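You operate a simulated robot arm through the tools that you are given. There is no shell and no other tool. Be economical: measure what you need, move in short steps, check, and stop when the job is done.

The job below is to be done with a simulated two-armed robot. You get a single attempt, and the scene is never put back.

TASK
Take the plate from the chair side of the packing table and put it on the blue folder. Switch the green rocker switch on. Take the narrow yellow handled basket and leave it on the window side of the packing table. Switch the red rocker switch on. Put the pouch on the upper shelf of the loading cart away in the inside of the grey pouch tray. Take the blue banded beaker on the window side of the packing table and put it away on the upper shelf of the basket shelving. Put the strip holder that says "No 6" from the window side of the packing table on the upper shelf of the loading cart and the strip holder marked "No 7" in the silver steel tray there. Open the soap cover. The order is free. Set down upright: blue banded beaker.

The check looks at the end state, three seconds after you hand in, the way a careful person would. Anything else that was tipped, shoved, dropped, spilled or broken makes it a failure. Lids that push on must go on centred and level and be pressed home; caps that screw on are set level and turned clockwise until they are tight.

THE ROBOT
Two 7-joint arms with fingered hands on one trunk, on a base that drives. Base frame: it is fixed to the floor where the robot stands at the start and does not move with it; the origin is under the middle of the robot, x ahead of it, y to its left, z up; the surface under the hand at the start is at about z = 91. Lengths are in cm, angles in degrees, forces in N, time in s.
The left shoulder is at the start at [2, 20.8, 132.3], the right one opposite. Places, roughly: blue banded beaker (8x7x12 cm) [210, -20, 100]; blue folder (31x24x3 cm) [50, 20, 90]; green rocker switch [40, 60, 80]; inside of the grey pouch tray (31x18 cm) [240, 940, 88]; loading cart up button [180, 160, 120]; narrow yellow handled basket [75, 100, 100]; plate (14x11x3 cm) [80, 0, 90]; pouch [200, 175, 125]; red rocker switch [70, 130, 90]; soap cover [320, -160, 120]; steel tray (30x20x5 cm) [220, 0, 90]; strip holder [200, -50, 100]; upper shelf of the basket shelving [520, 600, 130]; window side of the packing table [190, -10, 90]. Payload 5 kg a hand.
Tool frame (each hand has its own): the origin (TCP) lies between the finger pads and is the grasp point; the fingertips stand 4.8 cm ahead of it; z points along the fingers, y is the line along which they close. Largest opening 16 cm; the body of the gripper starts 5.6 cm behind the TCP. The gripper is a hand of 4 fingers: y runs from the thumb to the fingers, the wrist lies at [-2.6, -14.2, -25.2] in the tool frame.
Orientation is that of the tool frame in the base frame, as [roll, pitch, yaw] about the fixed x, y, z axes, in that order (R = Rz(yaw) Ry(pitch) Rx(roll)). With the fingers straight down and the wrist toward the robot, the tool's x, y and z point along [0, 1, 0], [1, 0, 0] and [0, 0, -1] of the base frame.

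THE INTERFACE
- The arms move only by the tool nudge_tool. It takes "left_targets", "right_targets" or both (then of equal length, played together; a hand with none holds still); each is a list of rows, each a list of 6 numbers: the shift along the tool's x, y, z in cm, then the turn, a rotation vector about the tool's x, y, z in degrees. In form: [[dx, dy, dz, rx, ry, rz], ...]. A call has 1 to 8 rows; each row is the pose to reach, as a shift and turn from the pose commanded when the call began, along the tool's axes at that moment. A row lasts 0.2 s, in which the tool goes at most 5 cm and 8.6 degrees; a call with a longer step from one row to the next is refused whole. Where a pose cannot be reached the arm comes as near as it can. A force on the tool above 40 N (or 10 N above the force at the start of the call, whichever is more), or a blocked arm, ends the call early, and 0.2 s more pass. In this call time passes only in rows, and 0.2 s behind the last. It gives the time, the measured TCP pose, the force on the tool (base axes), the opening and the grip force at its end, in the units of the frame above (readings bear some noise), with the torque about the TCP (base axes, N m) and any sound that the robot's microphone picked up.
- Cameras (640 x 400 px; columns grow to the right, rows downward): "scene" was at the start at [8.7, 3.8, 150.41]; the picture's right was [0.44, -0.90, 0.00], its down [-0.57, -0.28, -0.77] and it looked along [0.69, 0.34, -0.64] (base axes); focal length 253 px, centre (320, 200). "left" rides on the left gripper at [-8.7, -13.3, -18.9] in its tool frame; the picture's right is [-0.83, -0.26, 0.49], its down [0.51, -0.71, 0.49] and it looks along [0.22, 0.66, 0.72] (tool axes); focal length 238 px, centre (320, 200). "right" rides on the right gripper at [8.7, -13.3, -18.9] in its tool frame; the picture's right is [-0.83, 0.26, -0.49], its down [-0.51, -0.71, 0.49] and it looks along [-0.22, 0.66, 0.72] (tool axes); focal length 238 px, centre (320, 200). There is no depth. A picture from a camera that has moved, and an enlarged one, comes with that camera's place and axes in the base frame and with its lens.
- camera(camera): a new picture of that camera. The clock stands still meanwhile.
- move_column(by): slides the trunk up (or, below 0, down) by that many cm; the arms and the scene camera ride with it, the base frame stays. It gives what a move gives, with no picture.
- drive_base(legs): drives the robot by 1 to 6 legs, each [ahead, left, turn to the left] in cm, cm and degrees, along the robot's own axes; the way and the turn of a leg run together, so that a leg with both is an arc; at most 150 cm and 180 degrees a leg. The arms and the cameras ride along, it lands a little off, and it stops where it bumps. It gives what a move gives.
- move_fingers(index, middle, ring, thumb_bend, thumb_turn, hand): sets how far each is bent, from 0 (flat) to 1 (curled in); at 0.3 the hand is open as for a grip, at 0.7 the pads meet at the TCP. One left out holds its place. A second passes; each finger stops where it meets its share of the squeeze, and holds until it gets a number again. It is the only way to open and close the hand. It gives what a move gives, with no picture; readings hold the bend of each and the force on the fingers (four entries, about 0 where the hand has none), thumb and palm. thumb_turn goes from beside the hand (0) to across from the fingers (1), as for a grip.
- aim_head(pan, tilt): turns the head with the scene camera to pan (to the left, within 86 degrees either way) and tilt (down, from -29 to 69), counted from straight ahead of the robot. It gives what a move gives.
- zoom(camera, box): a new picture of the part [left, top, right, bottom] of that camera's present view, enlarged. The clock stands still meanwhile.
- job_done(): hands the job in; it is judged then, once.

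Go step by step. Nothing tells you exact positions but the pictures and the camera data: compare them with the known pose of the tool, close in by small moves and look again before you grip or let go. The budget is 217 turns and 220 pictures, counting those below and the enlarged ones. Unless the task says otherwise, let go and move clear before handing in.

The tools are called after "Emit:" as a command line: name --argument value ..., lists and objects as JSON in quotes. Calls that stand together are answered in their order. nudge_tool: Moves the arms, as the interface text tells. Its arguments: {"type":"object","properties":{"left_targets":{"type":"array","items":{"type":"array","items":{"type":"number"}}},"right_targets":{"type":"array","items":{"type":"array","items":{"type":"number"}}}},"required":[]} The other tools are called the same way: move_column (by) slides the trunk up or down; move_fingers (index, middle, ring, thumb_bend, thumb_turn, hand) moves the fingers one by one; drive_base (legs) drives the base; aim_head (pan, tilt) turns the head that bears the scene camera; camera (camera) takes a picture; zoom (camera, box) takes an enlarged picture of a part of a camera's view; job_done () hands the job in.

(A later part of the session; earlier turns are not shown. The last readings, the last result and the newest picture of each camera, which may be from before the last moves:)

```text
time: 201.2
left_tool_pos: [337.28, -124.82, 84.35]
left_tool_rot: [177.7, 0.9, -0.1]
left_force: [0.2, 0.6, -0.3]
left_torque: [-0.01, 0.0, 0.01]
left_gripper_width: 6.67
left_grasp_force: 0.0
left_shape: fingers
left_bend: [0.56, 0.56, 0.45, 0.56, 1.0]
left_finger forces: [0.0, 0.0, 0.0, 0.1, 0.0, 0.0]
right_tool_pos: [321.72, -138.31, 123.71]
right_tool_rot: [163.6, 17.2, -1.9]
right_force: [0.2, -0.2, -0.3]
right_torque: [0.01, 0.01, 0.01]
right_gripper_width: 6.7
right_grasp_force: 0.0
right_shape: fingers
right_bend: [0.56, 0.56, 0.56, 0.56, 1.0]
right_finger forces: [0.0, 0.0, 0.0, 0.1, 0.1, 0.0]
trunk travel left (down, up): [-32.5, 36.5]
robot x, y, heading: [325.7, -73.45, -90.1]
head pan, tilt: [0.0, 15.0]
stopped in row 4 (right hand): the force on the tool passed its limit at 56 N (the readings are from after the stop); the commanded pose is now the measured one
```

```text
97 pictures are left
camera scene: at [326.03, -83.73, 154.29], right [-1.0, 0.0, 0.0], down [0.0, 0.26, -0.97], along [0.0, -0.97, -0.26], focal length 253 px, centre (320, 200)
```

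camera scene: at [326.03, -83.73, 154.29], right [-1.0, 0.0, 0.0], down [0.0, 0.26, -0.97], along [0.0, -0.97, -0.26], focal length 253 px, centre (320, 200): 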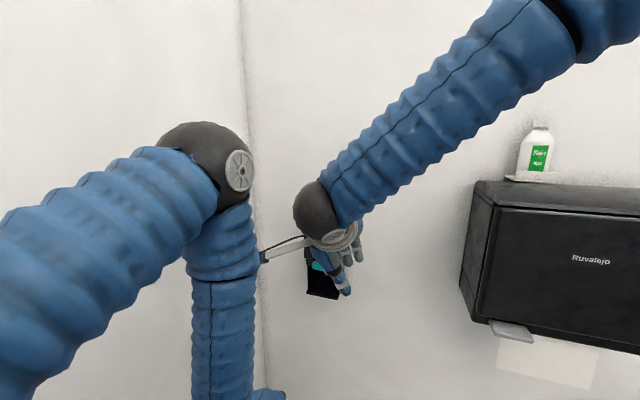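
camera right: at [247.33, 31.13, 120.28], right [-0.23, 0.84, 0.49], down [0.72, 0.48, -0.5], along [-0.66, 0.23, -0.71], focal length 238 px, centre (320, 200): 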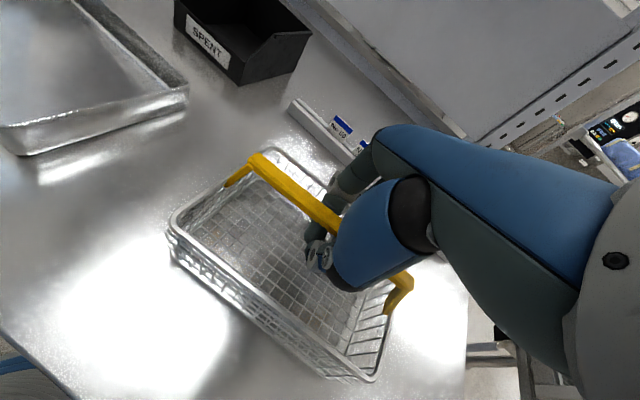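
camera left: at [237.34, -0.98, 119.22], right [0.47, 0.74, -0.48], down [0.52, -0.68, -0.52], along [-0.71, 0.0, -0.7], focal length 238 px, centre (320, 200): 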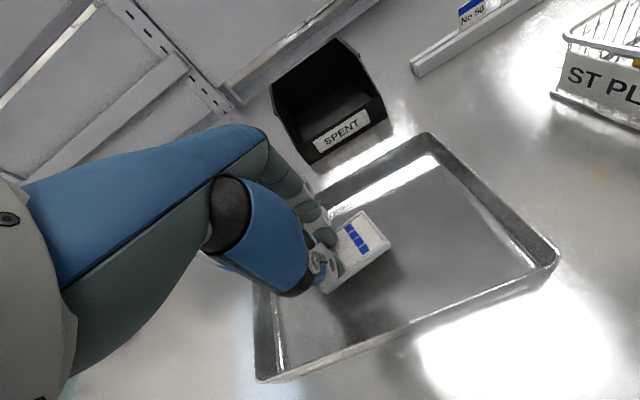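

The right hand's camera boom met the left arm. I shift the right hand 12 cm right, then continue rotating in two calls.

Emit:
nudge_tool --right_targets '[[-3.9, -0.2, 1.2, 0, 0, 0], [-7.7, -0.4, 2.4, 0, 0, 0], [-11.5, -0.6, 3.5, 0, 0, 0], [-11.5, -0.6, 3.5, -4.8, -4.8, -4.8], [-11.5, -0.6, 3.5, -9.6, -9.6, -9.6], [-11.5, -0.6, 3.5, -14.4, -14.4, -14.4], [-11.5, -0.6, 3.5, -19.2, -19.2, -19.2], [-11.5, -0.6, 3.5, -24, -24, -24]]'

Emit:
nudge_tool --right_targets '[[0, 0, 0, -4.8, -4.8, -4.8], [0, 0, 0, -9.6, -9.6, -9.6], [0, 0, 0, -14.4, -14.4, -14.4], [0, 0, 0, -19.2, -19.2, -19.2], [0, 0, 0, -24, -24, -24], [0, 0, 0, -28.8, -28.8, -28.8]]'

Emit:
camera --camera "scene"

Emit:
camera --camera "right"

```text
time: 203.0
left_tool_pos: [337.3, -124.84, 84.24]
left_tool_rot: [177.8, 0.9, 0.0]
left_force: [-0.3, 0.1, -0.3]
left_torque: [-0.01, 0.02, -0.03]
left_gripper_width: 6.67
left_grasp_force: 0.0
left_shape: fingers
left_bend: [0.56, 0.56, 0.45, 0.56, 1.0]
left_finger forces: [0.0, 0.0, 0.0, 0.0, 0.0, 0.0]
right_tool_pos: [309.65, -138.33, 123.74]
right_tool_rot: [146.5, 49.1, 11.5]
right_force: [0.7, 0.7, -0.2]
right_torque: [0.01, 0.03, 0.01]
right_gripper_width: 6.69
right_grasp_force: 0.1
right_shape: fingers
right_bend: [0.56, 0.56, 0.56, 0.56, 1.0]
right_finger forces: [0.0, 0.0, 0.0, 0.0, 0.0, 0.1]
trunk travel left (down, up): [-32.5, 36.5]
robot x, y, heading: [326.24, -73.51, -89.8]
head pan, tilt: [0.0, 15.0]
```

```text
time: 204.4
left_tool_pos: [337.14, -124.83, 84.2]
left_tool_rot: [177.8, 0.9, 0.0]
left_force: [0.0, -0.2, -0.3]
left_torque: [0.0, -0.02, -0.02]
left_gripper_width: 6.69
left_grasp_force: 0.1
left_shape: fingers
left_bend: [0.56, 0.56, 0.45, 0.56, 1.0]
left_finger forces: [0.0, 0.1, 0.1, 0.0, 0.0, 0.0]
right_tool_pos: [309.66, -138.33, 123.8]
right_tool_rot: [43.7, 87.6, -61.9]
right_force: [-0.8, -0.3, -0.7]
right_torque: [0.05, 0.03, 0.04]
right_gripper_width: 6.69
right_grasp_force: 0.0
right_shape: fingers
right_bend: [0.56, 0.56, 0.56, 0.56, 1.0]
right_finger forces: [0.0, 0.0, 0.0, 0.0, 0.1, 0.1]
trunk travel left (down, up): [-32.5, 36.5]
robot x, y, heading: [325.57, -73.15, -90.2]
head pan, tilt: [0.0, 15.0]
```

```text
96 pictures are left
camera scene: at [325.92, -83.8, 154.29], right [-1.0, 0.0, 0.0], down [0.0, 0.26, -0.97], along [0.0, -0.97, -0.26], focal length 253 px, centre (320, 200)
```

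scene: 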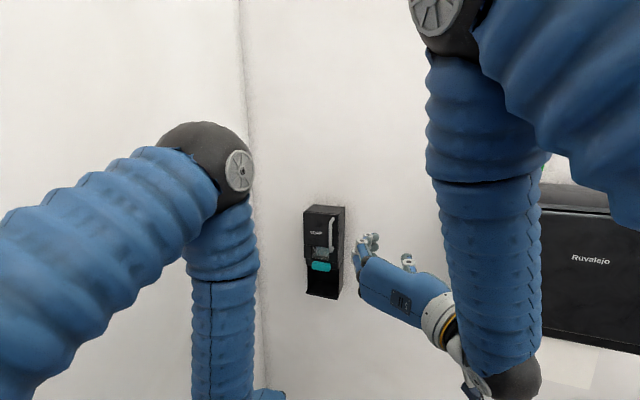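

```text
95 pictures are left
camera right: at [301.99, -116.86, 114.01], right [0.36, 0.43, 0.83], down [-0.83, -0.26, 0.5], along [0.43, -0.86, 0.26], focal length 238 px, centre (320, 200)
```

right: 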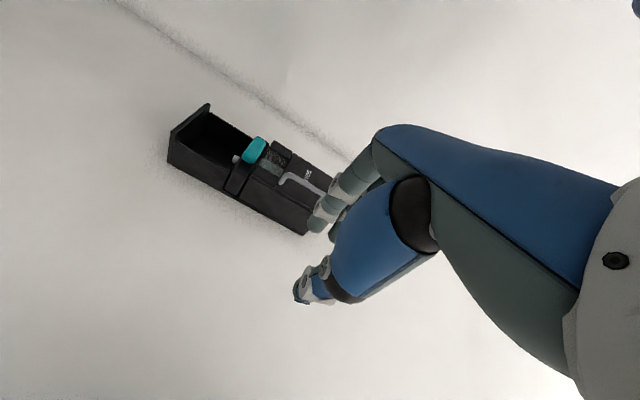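

The hand is now horizontal with the fingers left and thumb right. I zoom both views to locate the handle precisely.

Emit:
zoom --camera "scene" --box '[290, 190, 390, 310]'

Emit:
zoom --camera "right" --box '[150, 90, 390, 310]'

```text
3.33 times, centred on (340, 250) of scene
camera zoom: at [325.92, -83.8, 154.29], right [-1.0, 0.0, 0.0], down [0.0, 0.26, -0.97], along [0.0, -0.97, -0.26], focal length 844 px, centre (253, 33)
```

zoom: 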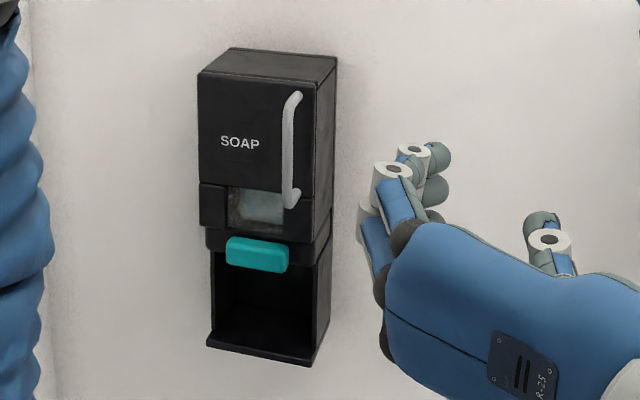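

```text
1.82 times, centred on (270, 200) of right
camera zoom: at [301.99, -116.86, 114.01], right [0.36, 0.43, 0.83], down [-0.83, -0.26, 0.5], along [0.43, -0.86, 0.26], focal length 433 px, centre (411, 200)
```

zoom: 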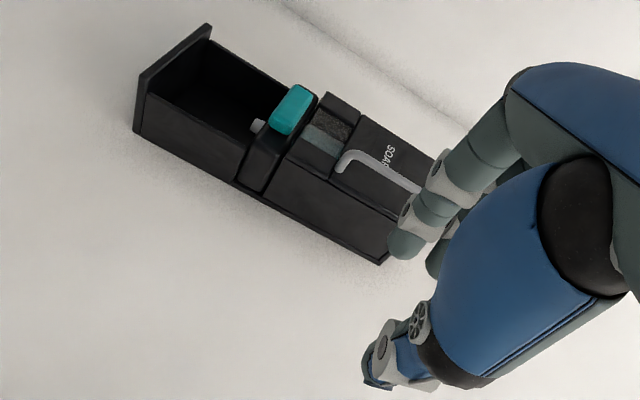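

The handle bar spans z 117.7–128.7 at [322.1, -157.4]. I align the hand in front of it at standoff.

Emit:
nudge_tool --right_targets '[[0.1, 4.3, 0.8, 0, 0, 0], [0.2, 8.6, 1.5, 0, 0, 0], [0.4, 12.9, 2.3, 0, 0, 0], [0.5, 17.1, 3.1, 0, 0, 0]]'

Emit:
zoom --camera "scene" --box '[260, 180, 400, 310]'

Emit:
camera --camera "right"

```text
time: 205.4
left_tool_pos: [337.25, -124.81, 84.28]
left_tool_rot: [177.7, 0.9, 0.0]
left_force: [0.9, 0.2, -0.4]
left_torque: [0.05, 0.06, 0.0]
left_gripper_width: 6.7
left_grasp_force: 0.1
left_shape: fingers
left_bend: [0.56, 0.56, 0.45, 0.56, 1.0]
left_finger forces: [0.0, 0.0, 0.1, 0.0, 0.0, 0.0]
right_tool_pos: [325.3, -145.85, 123.96]
right_tool_rot: [47.2, 87.8, -58.5]
right_force: [0.1, -0.1, 0.2]
right_torque: [0.0, 0.02, -0.07]
right_gripper_width: 6.68
right_grasp_force: 0.1
right_shape: fingers
right_bend: [0.56, 0.56, 0.56, 0.56, 1.0]
right_finger forces: [0.1, 0.1, 0.0, 0.1, 0.1, 0.0]
trunk travel left (down, up): [-32.5, 36.5]
robot x, y, heading: [325.92, -73.31, -90.1]
head pan, tilt: [0.0, 15.0]
```

```text
3.08 times, centred on (330, 245) of scene
camera zoom: at [326.09, -83.78, 154.29], right [-1.0, 0.0, 0.0], down [0.0, 0.26, -0.97], along [0.0, -0.97, -0.26], focal length 779 px, centre (289, 62)
```

zoom: 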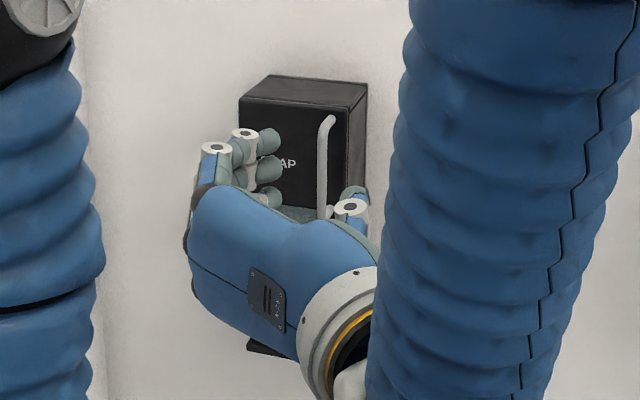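

```text
91 pictures are left
camera right: at [317.77, -124.35, 114.2], right [0.36, 0.43, 0.83], down [-0.83, -0.26, 0.5], along [0.43, -0.86, 0.26], focal length 238 px, centre (320, 200)
```

right: 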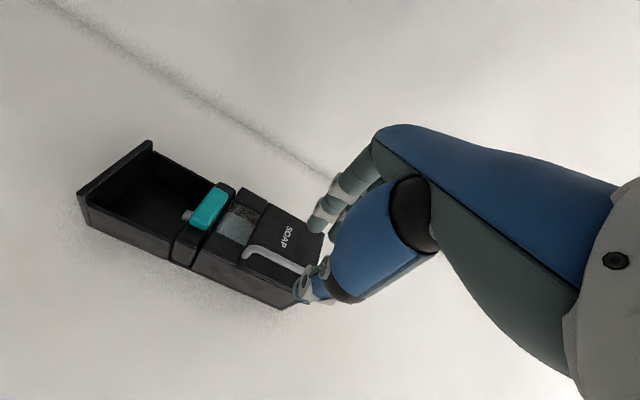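

Aligned. I advance along the finger direction so the bar enters between the pads.

Emit:
nudge_tool --right_targets '[[0, 0, 3, 0, 0, 0], [0, 0, 6, 0, 0, 0], [0, 0, 8, 0, 0, 0], [0, 0, 9.5, 0, 0, 0]]'

Emit:
zoom --camera "scene" --box '[280, 190, 380, 280]'

Emit:
zoom --camera "right" --box '[200, 160, 400, 320]'

```text
time: 206.4
left_tool_pos: [337.22, -124.85, 84.26]
left_tool_rot: [177.8, 0.9, 0.1]
left_force: [-0.5, -1.3, -0.5]
left_torque: [0.16, -0.04, 0.0]
left_gripper_width: 6.69
left_grasp_force: 0.0
left_shape: fingers
left_bend: [0.56, 0.56, 0.45, 0.56, 1.0]
left_finger forces: [0.0, 0.1, 0.1, 0.0, 0.1, 0.0]
right_tool_pos: [323.61, -154.48, 123.8]
right_tool_rot: [44.0, 87.9, -60.8]
right_force: [6.4, 24.9, 7.0]
right_torque: [-0.56, -0.2, 0.9]
right_gripper_width: 6.49
right_grasp_force: 12.6
right_shape: fingers
right_bend: [0.57, 0.56, 0.56, 0.56, 1.0]
right_finger forces: [19.4, 5.9, 0.1, 0.0, 0.1, 0.0]
trunk travel left (down, up): [-32.5, 36.5]
robot x, y, heading: [325.78, -73.38, -90.0]
head pan, tilt: [0.0, 15.0]
stopped in row 4 (right hand): the force on the tool passed its limit at 42 N (the readings are from after the stop); the commanded pose is now the measured one
```

```text
4.44 times, centred on (330, 235) of scene
camera zoom: at [326.03, -83.59, 154.31], right [-1.0, 0.0, 0.0], down [0.0, 0.26, -0.97], along [0.0, -0.97, -0.26], focal length 1125 px, centre (276, 44)
```

zoom: 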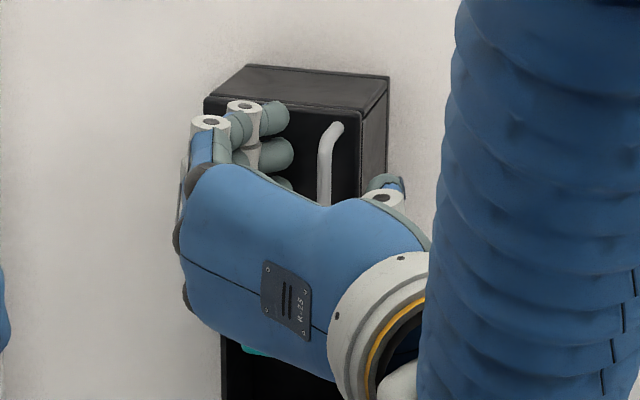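

```text
2.50 times, centred on (300, 240) of right
camera zoom: at [315.68, -132.93, 114.23], right [0.36, 0.43, 0.83], down [-0.82, -0.28, 0.5], along [0.45, -0.86, 0.25], focal length 596 px, centre (370, 100)
```

zoom: 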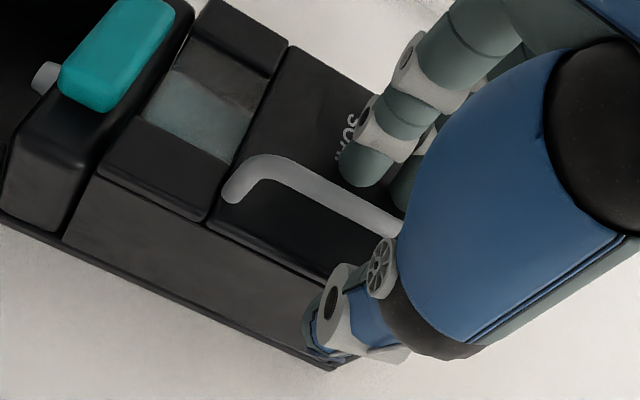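

The bar is between thumb and fingers, tips at the door. I ease back slightly and close.

Emit:
nudge_tool --right_targets '[[0, 0, -0.6, 0, 0, 0]]'

Emit:
move_fingers --hand "right" --index 0.78 --middle 0.78 --ring 0.78 --thumb_bend 0.78

Emit:
zoom --camera "right" --box '[200, 160, 400, 320]'

Emit:
zoom --camera "scene" --box '[280, 190, 380, 280]'

```text
time: 206.8
left_tool_pos: [337.12, -124.92, 84.33]
left_tool_rot: [177.8, 0.9, 0.0]
left_force: [0.2, 0.1, 0.4]
left_torque: [0.02, 0.01, 0.0]
left_gripper_width: 6.72
left_grasp_force: 0.1
left_shape: fingers
left_bend: [0.56, 0.56, 0.45, 0.56, 1.0]
left_finger forces: [0.0, 0.0, 0.0, 0.0, 0.0, 0.1]
right_tool_pos: [323.28, -154.1, 123.63]
right_tool_rot: [51.5, 87.9, -53.7]
right_force: [-0.4, 0.0, 0.4]
right_torque: [-0.02, 0.0, 0.04]
right_gripper_width: 6.66
right_grasp_force: 0.0
right_shape: fingers
right_bend: [0.56, 0.56, 0.56, 0.56, 1.0]
right_finger forces: [0.0, 0.1, 0.1, 0.0, 0.0, 0.1]
trunk travel left (down, up): [-32.5, 36.5]
robot x, y, heading: [326.06, -73.58, -89.9]
head pan, tilt: [0.0, 15.0]
```

```text
time: 207.8
left_tool_pos: [337.33, -124.94, 84.25]
left_tool_rot: [177.8, 1.0, -0.1]
left_force: [0.2, 0.4, 0.7]
left_torque: [0.05, -0.01, -0.04]
left_gripper_width: 6.68
left_grasp_force: 0.1
left_shape: fingers
left_bend: [0.56, 0.56, 0.45, 0.56, 1.0]
left_finger forces: [0.0, 0.1, 0.0, 0.0, 0.0, 0.1]
right_tool_pos: [323.62, -154.0, 123.71]
right_tool_rot: [45.9, 87.9, -59.1]
right_force: [12.2, -10.4, 7.4]
right_torque: [0.1, 0.83, 0.26]
right_gripper_width: 0.43
right_grasp_force: 22.4
right_shape: fingers
right_bend: [0.73, 0.72, 0.72, 0.73, 1.0]
right_finger forces: [0.0, 11.4, 13.7, 0.0, 20.7, 0.1]
trunk travel left (down, up): [-32.5, 36.5]
robot x, y, heading: [326.05, -73.54, -89.8]
head pan, tilt: [0.0, 15.0]
```

```text
2.50 times, centred on (300, 240) of right
camera zoom: at [315.83, -132.59, 114.21], right [0.36, 0.43, 0.83], down [-0.82, -0.27, 0.5], along [0.44, -0.86, 0.25], focal length 596 px, centre (370, 100)
```

zoom: 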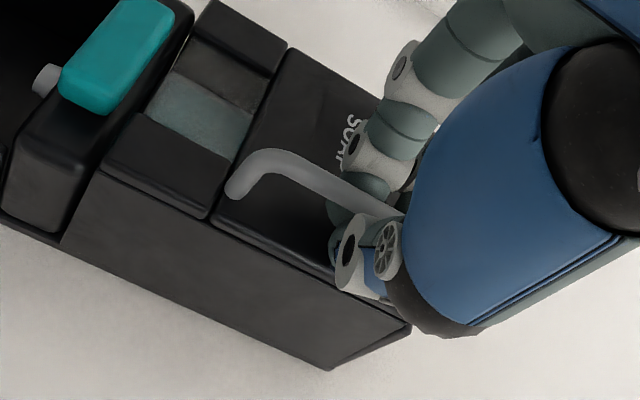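

```text
4.44 times, centred on (330, 235) of scene
camera zoom: at [326.18, -83.77, 154.29], right [-1.0, 0.0, 0.0], down [0.0, 0.26, -0.97], along [0.0, -0.97, -0.26], focal length 1125 px, centre (276, 44)
```

zoom: 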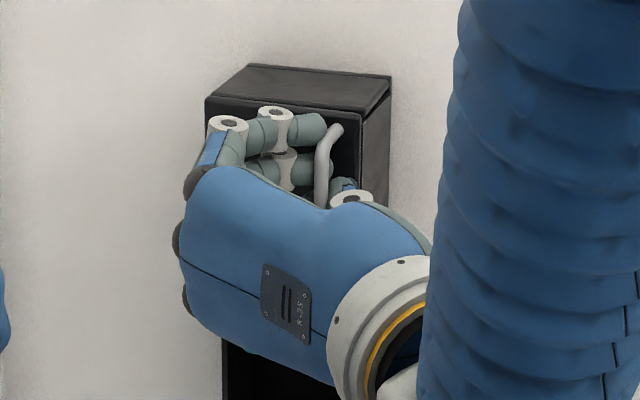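

The fingers have hooked behind the bar. I pull along the door's opening arc (hinge on the left).

Emit:
nudge_tool --right_targets '[[0, 0.3, -0.7, 0, 0, 0], [0, 0.7, -1.4, 0, 0, 0], [0, 1.5, -2.5, 0, 0, 0], [0, 2.5, -3.5, 0, 0, 0], [0, 3.75, -4.3, 0, 0, 0]]'

Emit:
zoom --camera "scene" --box '[260, 180, 400, 300]'

Emit:
camera --camera "right"

```text
time: 209.0
left_tool_pos: [337.32, -124.85, 84.33]
left_tool_rot: [177.8, 0.9, 0.0]
left_force: [0.3, 0.6, -0.5]
left_torque: [0.01, 0.02, -0.04]
left_gripper_width: 6.7
left_grasp_force: 0.0
left_shape: fingers
left_bend: [0.56, 0.56, 0.45, 0.56, 1.0]
left_finger forces: [0.0, 0.0, 0.1, 0.1, 0.0, 0.0]
right_tool_pos: [328.07, -150.71, 123.74]
right_tool_rot: [47.1, 88.0, -58.2]
right_force: [2.1, -4.9, 12.0]
right_torque: [0.11, 0.48, -0.11]
right_gripper_width: 0.33
right_grasp_force: 34.9
right_shape: fingers
right_bend: [0.73, 0.72, 0.72, 0.74, 1.0]
right_finger forces: [12.4, 11.5, 11.3, 0.0, 35.2, 0.0]
trunk travel left (down, up): [-32.5, 36.5]
robot x, y, heading: [326.34, -73.37, -89.9]
head pan, tilt: [0.0, 15.0]
```

```text
3.33 times, centred on (330, 240) of scene
camera zoom: at [326.07, -83.68, 154.3], right [-1.0, 0.0, 0.0], down [0.0, 0.26, -0.97], along [0.0, -0.97, -0.26], focal length 844 px, centre (287, 67)
```

zoom: 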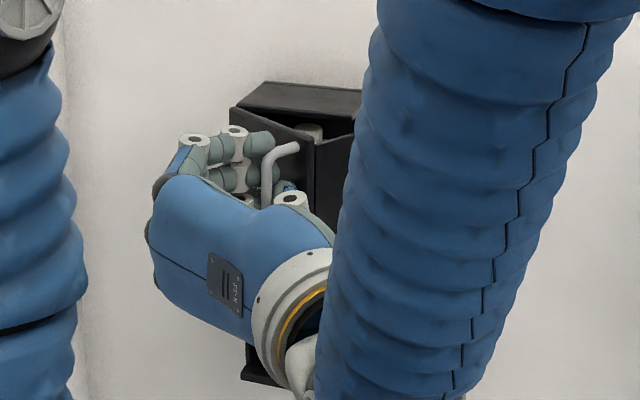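

```text
85 pictures are left
camera right: at [320.36, -129.26, 114.2], right [0.36, 0.43, 0.83], down [-0.82, -0.27, 0.5], along [0.44, -0.86, 0.25], focal length 238 px, centre (320, 200)
```

right: 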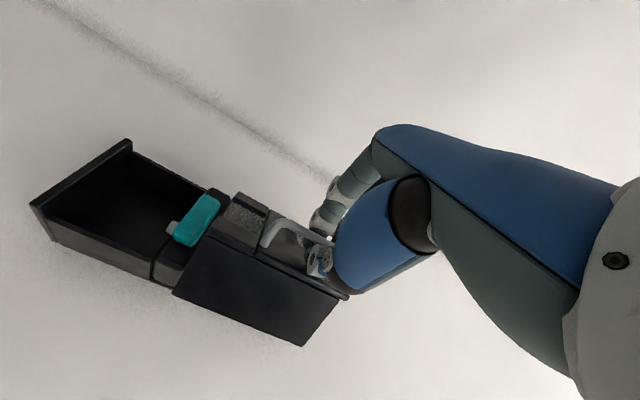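

The door is swinging open. I continue along the arc to about 80°.

Emit:
nudge_tool --right_targets '[[0, 1.35, -0.6, 0, 0, 0], [0, 2.75, -0.95, 0, 0, 0], [0, 4.2, -1.05, 0, 0, 0], [0, 5.5, -0.9, 0, 0, 0]]'

Emit:
zoom --camera "scene" --box '[240, 180, 400, 300]'

Emit:
camera --camera "right"

```text
time: 210.0
left_tool_pos: [337.34, -124.64, 84.26]
left_tool_rot: [177.8, 1.0, -0.1]
left_force: [0.1, 0.2, -0.1]
left_torque: [0.0, 0.0, 0.02]
left_gripper_width: 6.68
left_grasp_force: 0.0
left_shape: fingers
left_bend: [0.56, 0.56, 0.45, 0.56, 1.0]
left_finger forces: [0.0, 0.1, 0.0, 0.0, 0.1, 0.0]
right_tool_pos: [333.71, -151.16, 123.63]
right_tool_rot: [51.2, 88.2, -53.9]
right_force: [-0.4, 1.9, -2.0]
right_torque: [0.07, 0.0, -0.09]
right_gripper_width: 0.21
right_grasp_force: 2.9
right_shape: fingers
right_bend: [0.73, 0.73, 0.73, 0.74, 1.0]
right_finger forces: [0.0, 0.0, 1.6, 0.1, 4.9, 0.0]
trunk travel left (down, up): [-32.5, 36.5]
robot x, y, heading: [326.1, -72.78, -89.6]
head pan, tilt: [0.0, 15.0]
```

```text
3.33 times, centred on (320, 240) of scene
camera zoom: at [326.01, -83.64, 154.29], right [-1.0, 0.0, 0.0], down [0.0, 0.26, -0.97], along [0.0, -0.97, -0.26], focal length 844 px, centre (320, 67)
```

zoom: 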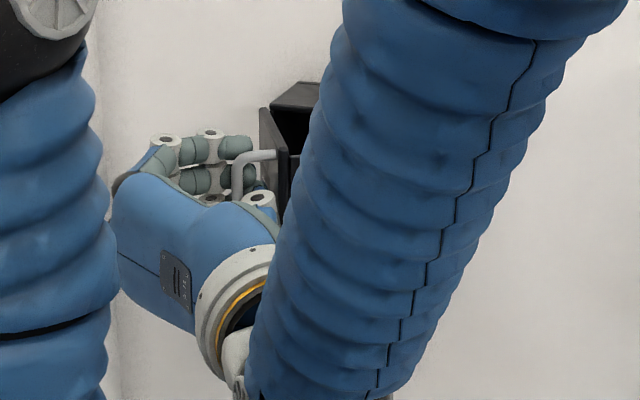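

```text
83 pictures are left
camera right: at [325.94, -129.72, 114.17], right [0.36, 0.43, 0.83], down [-0.82, -0.28, 0.5], along [0.44, -0.86, 0.25], focal length 238 px, centre (320, 200)
```

right: 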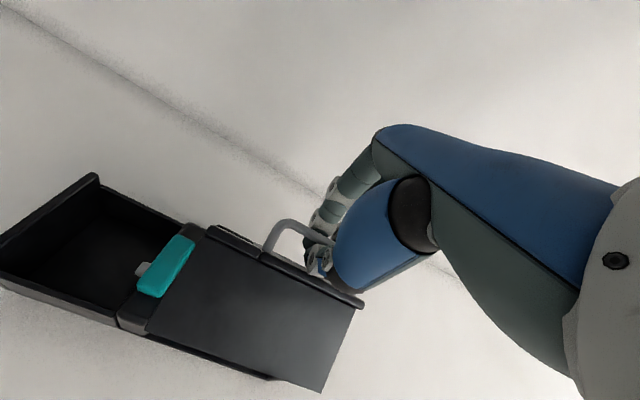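

The door stands about 85° open. I release carefully (fingers wide, thumb slightly) and withdraw straight back.

Emit:
move_fingers --hand "right" --index 0.5 --middle 0.5 --ring 0.5 --thumb_bend 0.64

Emit:
camera --camera "right"

Emit:
zoom --camera "scene" --box '[240, 180, 400, 300]'

```text
time: 211.0
left_tool_pos: [337.35, -124.74, 84.26]
left_tool_rot: [177.8, 1.0, 0.0]
left_force: [0.0, -0.1, -0.3]
left_torque: [-0.01, 0.0, -0.02]
left_gripper_width: 6.72
left_grasp_force: 0.0
left_shape: fingers
left_bend: [0.56, 0.56, 0.45, 0.56, 1.0]
left_finger forces: [0.0, 0.0, 0.0, 0.0, 0.0, 0.0]
right_tool_pos: [333.85, -151.24, 123.71]
right_tool_rot: [46.7, 87.9, -58.4]
right_force: [4.2, 6.3, -3.2]
right_torque: [0.04, -0.15, 0.41]
right_gripper_width: 5.39
right_grasp_force: 17.5
right_shape: fingers
right_bend: [0.5, 0.5, 0.5, 0.68, 1.0]
right_finger forces: [0.1, 0.1, 0.0, 0.0, 34.7, 0.0]
trunk travel left (down, up): [-32.5, 36.5]
robot x, y, heading: [326.09, -73.42, -89.6]
head pan, tilt: [0.0, 15.0]
```

```text
82 pictures are left
camera right: at [326.0, -129.8, 114.25], right [0.36, 0.43, 0.83], down [-0.82, -0.27, 0.5], along [0.44, -0.86, 0.25], focal length 238 px, centre (320, 200)
```

right: 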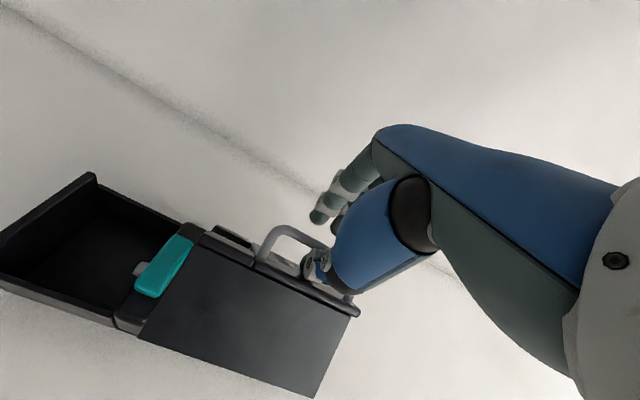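

```text
3.33 times, centred on (320, 240) of scene
camera zoom: at [326.06, -83.65, 154.29], right [-1.0, 0.0, 0.0], down [0.0, 0.26, -0.97], along [0.0, -0.97, -0.26], focal length 844 px, centre (320, 67)
```

zoom: 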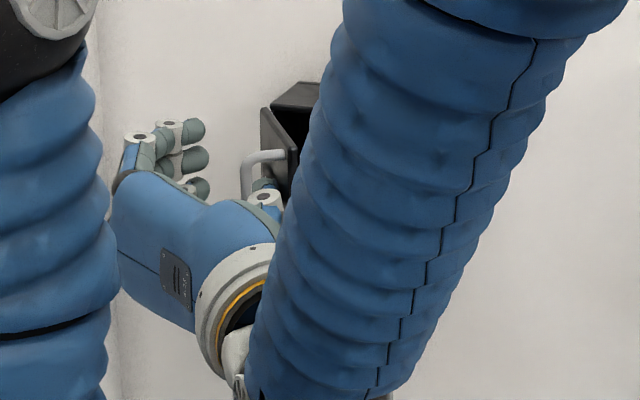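

The thumb is in the gap between bar and door; the gap is open outward, so I relax the thumb and withdraw straight back.

Emit:
move_fingers --hand "right" --thumb_bend 0.7

Emit:
nudge_tool --right_targets '[[0, 0, -2, 0, 0, 0], [0, 0, -4, 0, 0, 0], [0, -1, -7, 0, 0, 0], [0, -4, -10, 0, 0, 0], [0, -8, -12, 0, 0, 0], [0, -12, -13, 0, 0, 0]]'

Emit:
camera --camera "scene"

Emit:
camera --camera "right"

```text
time: 212.0
left_tool_pos: [337.22, -124.75, 84.28]
left_tool_rot: [177.7, 0.9, 0.0]
left_force: [0.4, 1.2, 0.9]
left_torque: [0.02, -0.02, -0.05]
left_gripper_width: 6.66
left_grasp_force: 0.0
left_shape: fingers
left_bend: [0.56, 0.56, 0.45, 0.56, 1.0]
left_finger forces: [0.0, 0.0, 0.0, 0.0, 0.0, 0.0]
right_tool_pos: [333.66, -151.38, 123.88]
right_tool_rot: [46.8, 87.9, -58.4]
right_force: [0.2, 3.0, -3.1]
right_torque: [0.08, -0.08, -0.01]
right_gripper_width: 4.96
right_grasp_force: 4.3
right_shape: fingers
right_bend: [0.5, 0.5, 0.5, 0.71, 1.0]
right_finger forces: [0.0, 0.1, 0.0, 0.0, 9.3, 0.0]
trunk travel left (down, up): [-32.5, 36.5]
robot x, y, heading: [326.11, -73.66, -90.1]
head pan, tilt: [0.0, 15.0]
```

```text
time: 213.4
left_tool_pos: [337.22, -124.78, 84.39]
left_tool_rot: [177.8, 0.9, 0.0]
left_force: [-0.1, 0.9, -0.6]
left_torque: [0.01, -0.03, 0.0]
left_gripper_width: 6.69
left_grasp_force: 0.0
left_shape: fingers
left_bend: [0.56, 0.56, 0.45, 0.56, 1.0]
left_finger forces: [0.1, 0.1, 0.0, 0.1, 0.1, 0.1]
right_tool_pos: [325.37, -135.78, 123.27]
right_tool_rot: [47.6, 87.9, -57.4]
right_force: [-0.7, 0.4, 0.0]
right_torque: [0.03, -0.01, 0.11]
right_gripper_width: 5.2
right_grasp_force: 0.1
right_shape: fingers
right_bend: [0.5, 0.5, 0.5, 0.7, 1.0]
right_finger forces: [0.0, 0.0, 0.1, 0.0, 0.0, 0.1]
trunk travel left (down, up): [-32.5, 36.5]
robot x, y, heading: [326.14, -73.54, -89.8]
head pan, tilt: [0.0, 15.0]
```

```text
80 pictures are left
camera scene: at [325.91, -83.67, 154.3], right [-1.0, 0.0, 0.0], down [0.0, 0.26, -0.97], along [0.0, -0.97, -0.26], focal length 253 px, centre (320, 200)
```

scene: 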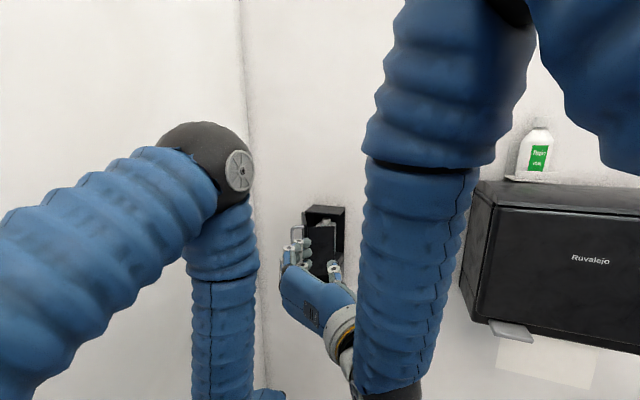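

```text
79 pictures are left
camera right: at [317.58, -114.23, 113.66], right [0.36, 0.43, 0.83], down [-0.82, -0.27, 0.5], along [0.44, -0.86, 0.25], focal length 238 px, centre (320, 200)
```

right: 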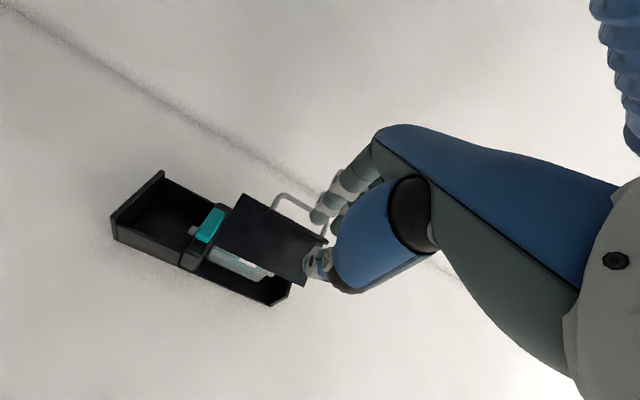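

The hand is free and the door stayed open. I check how wide.

Emit:
nudge_tool --right_targets '[[0, -3, -3, 0, 0, 0], [0, -7, -4, 0, 0, 0], [0, -11, -4, 0, 0, 0]]'

Emit:
zoom --camera "right" --box '[80, 120, 400, 320]'

Emit:
zoom --camera "scene" --box '[270, 180, 370, 310]'

```text
time: 214.2
left_tool_pos: [337.15, -124.86, 84.21]
left_tool_rot: [177.8, 0.9, -0.1]
left_force: [-0.7, 0.1, 0.6]
left_torque: [-0.01, -0.1, 0.0]
left_gripper_width: 6.7
left_grasp_force: 0.1
left_shape: fingers
left_bend: [0.56, 0.56, 0.45, 0.56, 1.0]
left_finger forces: [0.0, 0.1, 0.1, 0.0, 0.0, 0.0]
right_tool_pos: [317.84, -132.85, 121.41]
right_tool_rot: [48.7, 87.9, -56.3]
right_force: [-1.1, 0.0, 0.2]
right_torque: [0.01, -0.04, 0.13]
right_gripper_width: 5.15
right_grasp_force: 0.0
right_shape: fingers
right_bend: [0.5, 0.5, 0.5, 0.7, 1.0]
right_finger forces: [0.1, 0.0, 0.1, 0.1, 0.1, 0.1]
right hand out of reach, approached as far as the arm can: row 2, 3
trunk travel left (down, up): [-32.5, 36.5]
robot x, y, heading: [326.19, -73.09, -89.8]
head pan, tilt: [0.0, 15.0]
```

```text
2.00 times, centred on (240, 220) of right
camera zoom: at [309.95, -111.35, 111.91], right [0.36, 0.43, 0.83], down [-0.82, -0.27, 0.5], along [0.44, -0.86, 0.25], focal length 477 px, centre (480, 160)
```

zoom: 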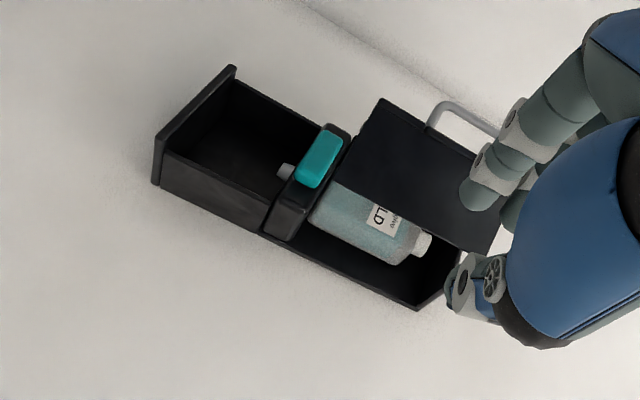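

```text
3.08 times, centred on (320, 245) of scene
camera zoom: at [325.86, -83.75, 154.29], right [-1.0, 0.0, 0.0], down [0.0, 0.26, -0.97], along [0.0, -0.97, -0.26], focal length 779 px, centre (320, 62)
```

zoom: 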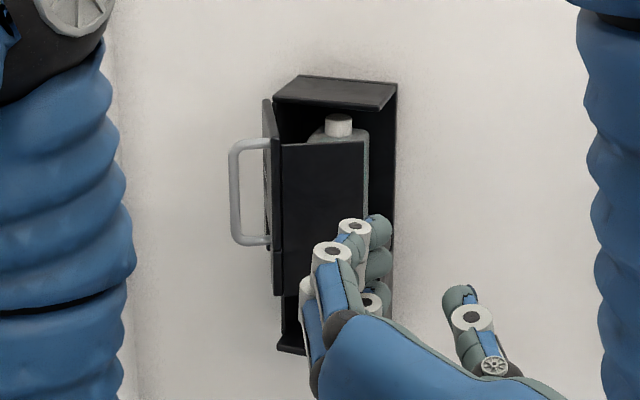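

The door is wide open with the bottle visible: done. I back the base off and rotate the right hand back to pointing down.

Emit:
drive_base --legs '[[-28, -10, 0]]'

Emit:
nudge_tool --right_targets '[[0, -1, 1, 4.8, 4.8, 4.8], [0, -2, 2, 9.6, 9.6, 9.6], [0, -3, 3, 14.4, 14.4, 14.4], [0, -4, 4, 19.2, 19.2, 19.2], [0, -4, 5, 24, 24, 24], [0, -4, 6, 28.8, 28.8, 28.8], [0, -4, 7, 33.6, 33.6, 33.6]]'

Emit:
nudge_tool --right_targets '[[0, 0, 0, 4.8, 4.8, 4.8], [0, 0, 0, 9.6, 9.6, 9.6], [0, 0, 0, 14.4, 14.4, 14.4], [0, 0, 0, 19.2, 19.2, 19.2], [0, 0, 0, 24, 24, 24], [0, 0, 0, 28.8, 28.8, 28.8], [0, 0, 0, 33.6, 33.6, 33.6]]'

Emit:
aim_head --pan 0 --tilt 30

Emit:
camera --camera "scene"

```text
time: 216.2
left_tool_pos: [327.07, -96.49, 84.24]
left_tool_rot: [177.8, 0.9, -0.1]
left_force: [-0.8, 0.2, 0.9]
left_torque: [-0.06, -0.03, 0.02]
left_gripper_width: 6.67
left_grasp_force: 0.1
left_shape: fingers
left_bend: [0.56, 0.56, 0.45, 0.56, 1.0]
left_finger forces: [0.0, 0.1, 0.0, 0.0, 0.0, 0.1]
right_tool_pos: [307.66, -104.43, 121.52]
right_tool_rot: [46.0, 87.9, -59.2]
right_force: [-0.5, 1.5, -0.1]
right_torque: [0.0, -0.03, 0.0]
right_gripper_width: 5.2
right_grasp_force: 0.1
right_shape: fingers
right_bend: [0.5, 0.5, 0.5, 0.7, 1.0]
right_finger forces: [0.2, 0.0, 0.0, 0.1, 0.1, 0.0]
trunk travel left (down, up): [-32.5, 36.5]
robot x, y, heading: [315.86, -44.98, -90.1]
head pan, tilt: [0.0, 15.0]
```

```text
time: 217.8
left_tool_pos: [326.96, -96.61, 84.36]
left_tool_rot: [177.9, 0.9, -0.1]
left_force: [0.2, 0.7, -0.3]
left_torque: [0.0, 0.03, -0.03]
left_gripper_width: 6.69
left_grasp_force: 0.0
left_shape: fingers
left_bend: [0.56, 0.56, 0.45, 0.56, 1.0]
left_finger forces: [0.1, 0.0, 0.0, 0.1, 0.0, 0.0]
right_tool_pos: [301.96, -110.12, 121.55]
right_tool_rot: [150.3, 42.3, 10.3]
right_force: [-0.3, 0.8, 0.0]
right_torque: [0.03, 0.03, -0.01]
right_gripper_width: 5.17
right_grasp_force: 0.2
right_shape: fingers
right_bend: [0.5, 0.5, 0.5, 0.7, 1.0]
right_finger forces: [0.0, 0.0, 0.1, 0.0, 0.1, 0.0]
trunk travel left (down, up): [-32.5, 36.5]
robot x, y, heading: [315.62, -45.03, -89.8]
head pan, tilt: [0.0, 15.0]
```

```text
time: 219.4
left_tool_pos: [327.0, -96.66, 84.41]
left_tool_rot: [177.9, 0.8, -0.2]
left_force: [-1.5, 0.3, 0.1]
left_torque: [0.02, -0.18, 0.05]
left_gripper_width: 6.7
left_grasp_force: 0.0
left_shape: fingers
left_bend: [0.56, 0.56, 0.45, 0.56, 1.0]
left_finger forces: [0.1, 0.0, 0.0, 0.0, 0.0, 0.1]
right_tool_pos: [301.65, -110.29, 121.57]
right_tool_rot: [176.7, 0.5, -13.3]
right_force: [-0.7, -0.2, -0.6]
right_torque: [-0.05, -0.07, 0.05]
right_gripper_width: 5.19
right_grasp_force: 0.1
right_shape: fingers
right_bend: [0.5, 0.5, 0.5, 0.7, 1.0]
right_finger forces: [0.0, 0.1, 0.0, 0.1, 0.0, 0.0]
trunk travel left (down, up): [-32.5, 36.5]
robot x, y, heading: [315.93, -45.05, -90.1]
head pan, tilt: [0.0, 15.0]
```

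```text
time: 220.2
left_tool_pos: [327.13, -96.58, 84.2]
left_tool_rot: [177.9, 0.9, -0.2]
left_force: [1.1, 0.2, -0.5]
left_torque: [-0.02, 0.02, 0.01]
left_gripper_width: 6.7
left_grasp_force: 0.1
left_shape: fingers
left_bend: [0.56, 0.56, 0.45, 0.56, 1.0]
left_finger forces: [0.0, 0.0, 0.0, 0.0, 0.1, 0.0]
right_tool_pos: [301.92, -110.22, 121.6]
right_tool_rot: [176.4, 0.6, -13.1]
right_force: [0.6, 0.1, 0.3]
right_torque: [0.02, 0.0, -0.01]
right_gripper_width: 5.2
right_grasp_force: 0.0
right_shape: fingers
right_bend: [0.5, 0.5, 0.5, 0.7, 1.0]
right_finger forces: [0.0, 0.0, 0.0, 0.0, 0.0, 0.0]
trunk travel left (down, up): [-32.5, 36.5]
robot x, y, heading: [315.62, -44.82, -89.6]
head pan, tilt: [0.0, 30.0]
```

```text
76 pictures are left
camera scene: at [315.92, -55.15, 151.88], right [-1.0, 0.0, 0.0], down [0.0, 0.5, -0.87], along [0.0, -0.87, -0.5], focal length 253 px, centre (320, 200)
```

scene: 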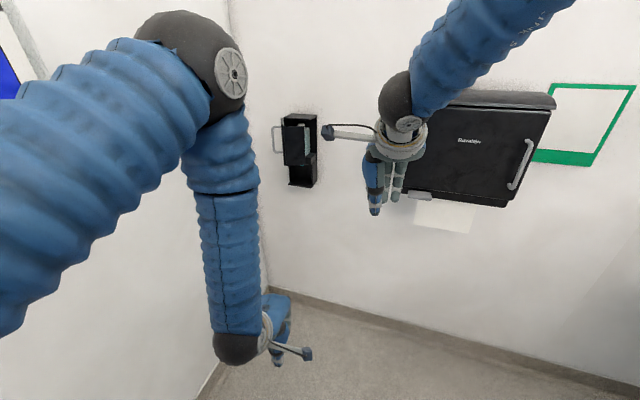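

I raise the left hand, then turn to face the table for No 6 and the beaker.

Emit:
nudge_tool --left_targets '[[0, 1, -4.5, 0, 0, 0], [0, 2, -9, 0, 0, 0], [1, 3, -13.5, 0, 0, 0], [2, 4, -18, 0, 0, 0], [3, 5, -22.5, 0, 0, 0], [4, 5, -27, 0, 0, 0], [5, 5, -31.5, 0, 0, 0]]'

Emit:
drive_base --legs '[[0, 0, -107], [32, 0, 0]]'

Emit:
aim_head --pan 5 --tilt 38

Emit:
camera --camera "scene"

```text
time: 221.8
left_tool_pos: [332.57, -100.18, 115.9]
left_tool_rot: [177.9, 0.9, -0.1]
left_force: [0.6, 1.7, -0.9]
left_torque: [-0.15, 0.0, 0.04]
left_gripper_width: 6.67
left_grasp_force: 0.1
left_shape: fingers
left_bend: [0.56, 0.56, 0.45, 0.56, 1.0]
left_finger forces: [0.0, 0.1, 0.1, 0.0, 0.0, 0.0]
right_tool_pos: [302.0, -110.1, 121.68]
right_tool_rot: [176.5, 0.6, -13.2]
right_force: [0.6, 0.1, -0.4]
right_torque: [-0.04, 0.02, -0.02]
right_gripper_width: 5.19
right_grasp_force: 0.1
right_shape: fingers
right_bend: [0.5, 0.5, 0.5, 0.7, 1.0]
right_finger forces: [0.0, 0.1, 0.0, 0.1, 0.0, 0.1]
trunk travel left (down, up): [-32.5, 36.5]
robot x, y, heading: [315.53, -45.22, -89.9]
head pan, tilt: [0.0, 30.0]
```

```text
time: 228.4
left_tool_pos: [227.55, -36.05, 115.76]
left_tool_rot: [177.7, 1.0, -106.7]
left_force: [-0.7, 0.3, 0.0]
left_torque: [-0.02, -0.07, 0.0]
left_gripper_width: 6.7
left_grasp_force: 0.1
left_shape: fingers
left_bend: [0.56, 0.56, 0.45, 0.56, 1.0]
left_finger forces: [0.0, 0.0, 0.1, 0.0, 0.0, 0.0]
right_tool_pos: [226.84, -3.98, 121.6]
right_tool_rot: [176.5, 0.7, -119.9]
right_force: [-0.5, 0.9, 0.3]
right_torque: [0.01, -0.06, 0.01]
right_gripper_width: 5.17
right_grasp_force: 0.1
right_shape: fingers
right_bend: [0.5, 0.5, 0.5, 0.7, 1.0]
right_finger forces: [0.1, 0.0, 0.1, 0.0, 0.1, 0.0]
trunk travel left (down, up): [-32.5, 36.5]
robot x, y, heading: [285.24, -35.71, 163.7]
head pan, tilt: [0.0, 30.0]
```

```text
time: 229.1
left_tool_pos: [227.65, -36.14, 115.79]
left_tool_rot: [177.9, 0.8, -106.8]
left_force: [0.3, 0.0, -0.6]
left_torque: [0.02, -0.02, -0.03]
left_gripper_width: 6.7
left_grasp_force: 0.1
left_shape: fingers
left_bend: [0.56, 0.56, 0.45, 0.56, 1.0]
left_finger forces: [0.0, 0.0, 0.1, 0.1, 0.0, 0.1]
right_tool_pos: [226.97, -3.81, 121.69]
right_tool_rot: [176.5, 0.7, -119.8]
right_force: [0.2, -0.3, 0.4]
right_torque: [-0.02, 0.02, -0.01]
right_gripper_width: 5.18
right_grasp_force: 0.0
right_shape: fingers
right_bend: [0.5, 0.5, 0.5, 0.7, 1.0]
right_finger forces: [0.0, 0.0, 0.0, 0.0, 0.1, 0.1]
trunk travel left (down, up): [-32.5, 36.5]
robot x, y, heading: [285.24, -35.65, 163.2]
head pan, tilt: [5.0, 38.0]
```

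```text
75 pictures are left
camera scene: at [275.92, -33.91, 150.64], right [0.2, 0.98, 0.0], down [0.6, -0.12, -0.79], along [-0.77, 0.16, -0.62], focal length 253 px, centre (320, 200)
```

scene: 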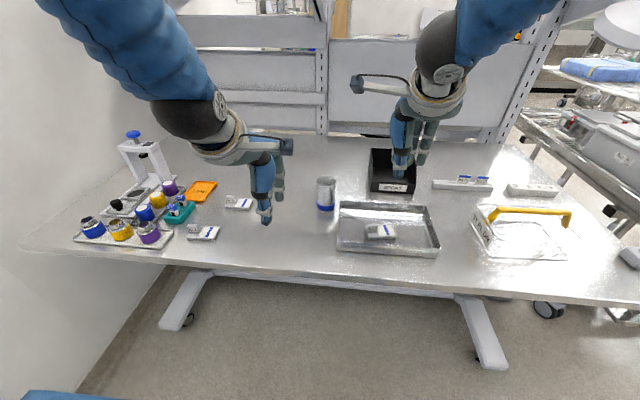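

Both targets are in reach. I take the left hand above No 6's tab (~[210, -62]).

Emit:
move_fingers --hand "left" --index 0.6 --middle 0.6 --ring 0.45 --thumb_bend 0.6

Emit:
nudge_tool --left_targets '[[4.3, 1.3, 1, 0, 0, 0], [8.6, 2.6, 2, 0, 0, 0], [12.9, 3.9, 3, 0, 0, 0], [17.2, 5.2, 4, 0, 0, 0], [21.5, 6.5, 5, 0, 0, 0], [25.8, 7.8, 6, 0, 0, 0], [30, 9.2, 7, 0, 0, 0]]'

Emit:
camera --camera "left"

Emit:
zoom --camera "scene" --box '[130, 150, 270, 260]'

```text
time: 230.1
left_tool_pos: [227.61, -36.17, 115.88]
left_tool_rot: [177.8, 0.9, -106.7]
left_force: [0.6, 0.0, 0.1]
left_torque: [-0.02, 0.0, 0.0]
left_gripper_width: 5.15
left_grasp_force: 0.1
left_shape: fingers
left_bend: [0.6, 0.6, 0.45, 0.6, 1.0]
left_finger forces: [0.0, 0.0, 0.0, 0.0, 0.0, 0.1]
right_tool_pos: [226.96, -4.03, 121.71]
right_tool_rot: [176.5, 0.7, -119.8]
right_force: [-0.4, 1.2, -0.7]
right_torque: [0.01, -0.02, 0.0]
right_gripper_width: 5.18
right_grasp_force: 0.1
right_shape: fingers
right_bend: [0.5, 0.5, 0.5, 0.7, 1.0]
right_finger forces: [0.0, 0.0, 0.0, 0.0, 0.1, 0.0]
trunk travel left (down, up): [-32.5, 36.5]
robot x, y, heading: [285.44, -35.78, 163.5]
head pan, tilt: [5.0, 38.0]
```

```text
time: 231.7
left_tool_pos: [209.87, -62.17, 108.71]
left_tool_rot: [177.9, 1.0, -106.8]
left_force: [0.1, -0.1, -0.6]
left_torque: [0.06, -0.04, 0.0]
left_gripper_width: 5.16
left_grasp_force: 0.0
left_shape: fingers
left_bend: [0.6, 0.6, 0.45, 0.6, 1.0]
left_finger forces: [0.1, 0.0, 0.0, 0.0, 0.1, 0.0]
right_tool_pos: [226.83, -4.13, 121.61]
right_tool_rot: [176.5, 0.7, -119.9]
right_force: [-1.5, -1.7, 0.3]
right_torque: [0.15, -0.04, -0.03]
right_gripper_width: 5.18
right_grasp_force: 0.0
right_shape: fingers
right_bend: [0.5, 0.5, 0.5, 0.7, 1.0]
right_finger forces: [0.0, 0.0, 0.0, 0.0, 0.0, 0.1]
trunk travel left (down, up): [-32.5, 36.5]
robot x, y, heading: [285.64, -36.02, 163.5]
head pan, tilt: [5.0, 38.0]
```

```text
74 pictures are left
camera left: at [225.6, -58.22, 127.11], right [0.47, 0.74, -0.48], down [0.52, -0.68, -0.53], along [-0.71, 0.0, -0.7], focal length 238 px, centre (320, 200)
```

left: 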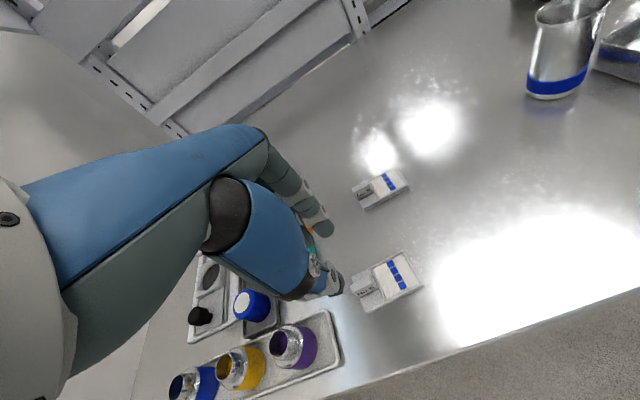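

```text
3.64 times, centred on (200, 205) of scene
camera zoom: at [275.8, -34.14, 150.63], right [0.2, 0.98, 0.0], down [0.6, -0.12, -0.79], along [-0.77, 0.16, -0.62], focal length 921 px, centre (756, 182)
```

zoom: 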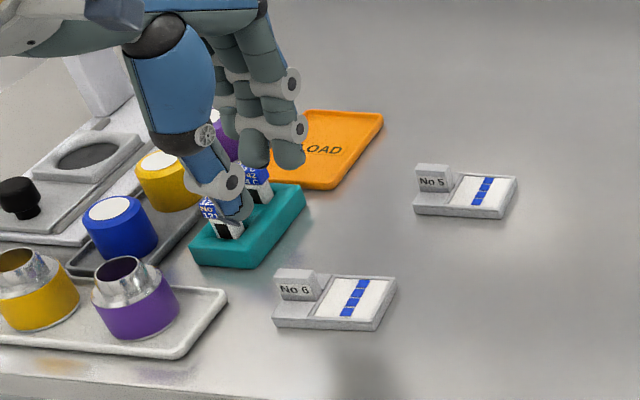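

No 6's tab is at about [211.1, -62]. I correct by 1.2 cm back and 1 cm right, lower and grip.

Emit:
nudge_tool --left_targets '[[-1, -1.2, 3.5, 0, 0, 0], [-1, -1.2, 7, 0, 0, 0], [-1, -1.2, 9.5, 0, 0, 0], [-1, -1.2, 10.7, 0, 0, 0], [-1, -1.2, 11.5, 0, 0, 0]]'

Emit:
zoom --camera "scene" --box '[150, 170, 270, 260]'

```text
time: 232.9
left_tool_pos: [210.97, -61.08, 97.28]
left_tool_rot: [177.8, 0.9, -106.7]
left_force: [-0.9, -0.1, 0.2]
left_torque: [-0.02, -0.06, -0.01]
left_gripper_width: 5.15
left_grasp_force: 0.2
left_shape: fingers
left_bend: [0.6, 0.6, 0.45, 0.6, 1.0]
left_finger forces: [0.0, 0.0, 0.1, 0.0, 0.1, 0.0]
right_tool_pos: [226.95, -3.93, 121.7]
right_tool_rot: [176.4, 0.8, -119.8]
right_force: [0.2, 0.9, 0.3]
right_torque: [0.0, 0.0, 0.03]
right_gripper_width: 5.16
right_grasp_force: 0.1
right_shape: fingers
right_bend: [0.5, 0.5, 0.5, 0.7, 1.0]
right_finger forces: [0.0, 0.1, 0.0, 0.1, 0.0, 0.1]
trunk travel left (down, up): [-32.5, 36.5]
robot x, y, heading: [285.3, -35.64, 163.4]
head pan, tilt: [5.0, 38.0]
```

```text
4.44 times, centred on (210, 215) of scene
camera zoom: at [275.91, -33.92, 150.64], right [0.2, 0.98, 0.0], down [0.6, -0.12, -0.79], along [-0.77, 0.16, -0.62], focal length 1125 px, centre (809, 133)
```

zoom: 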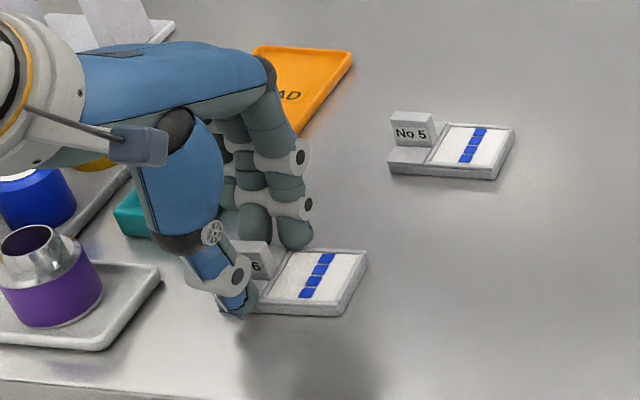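

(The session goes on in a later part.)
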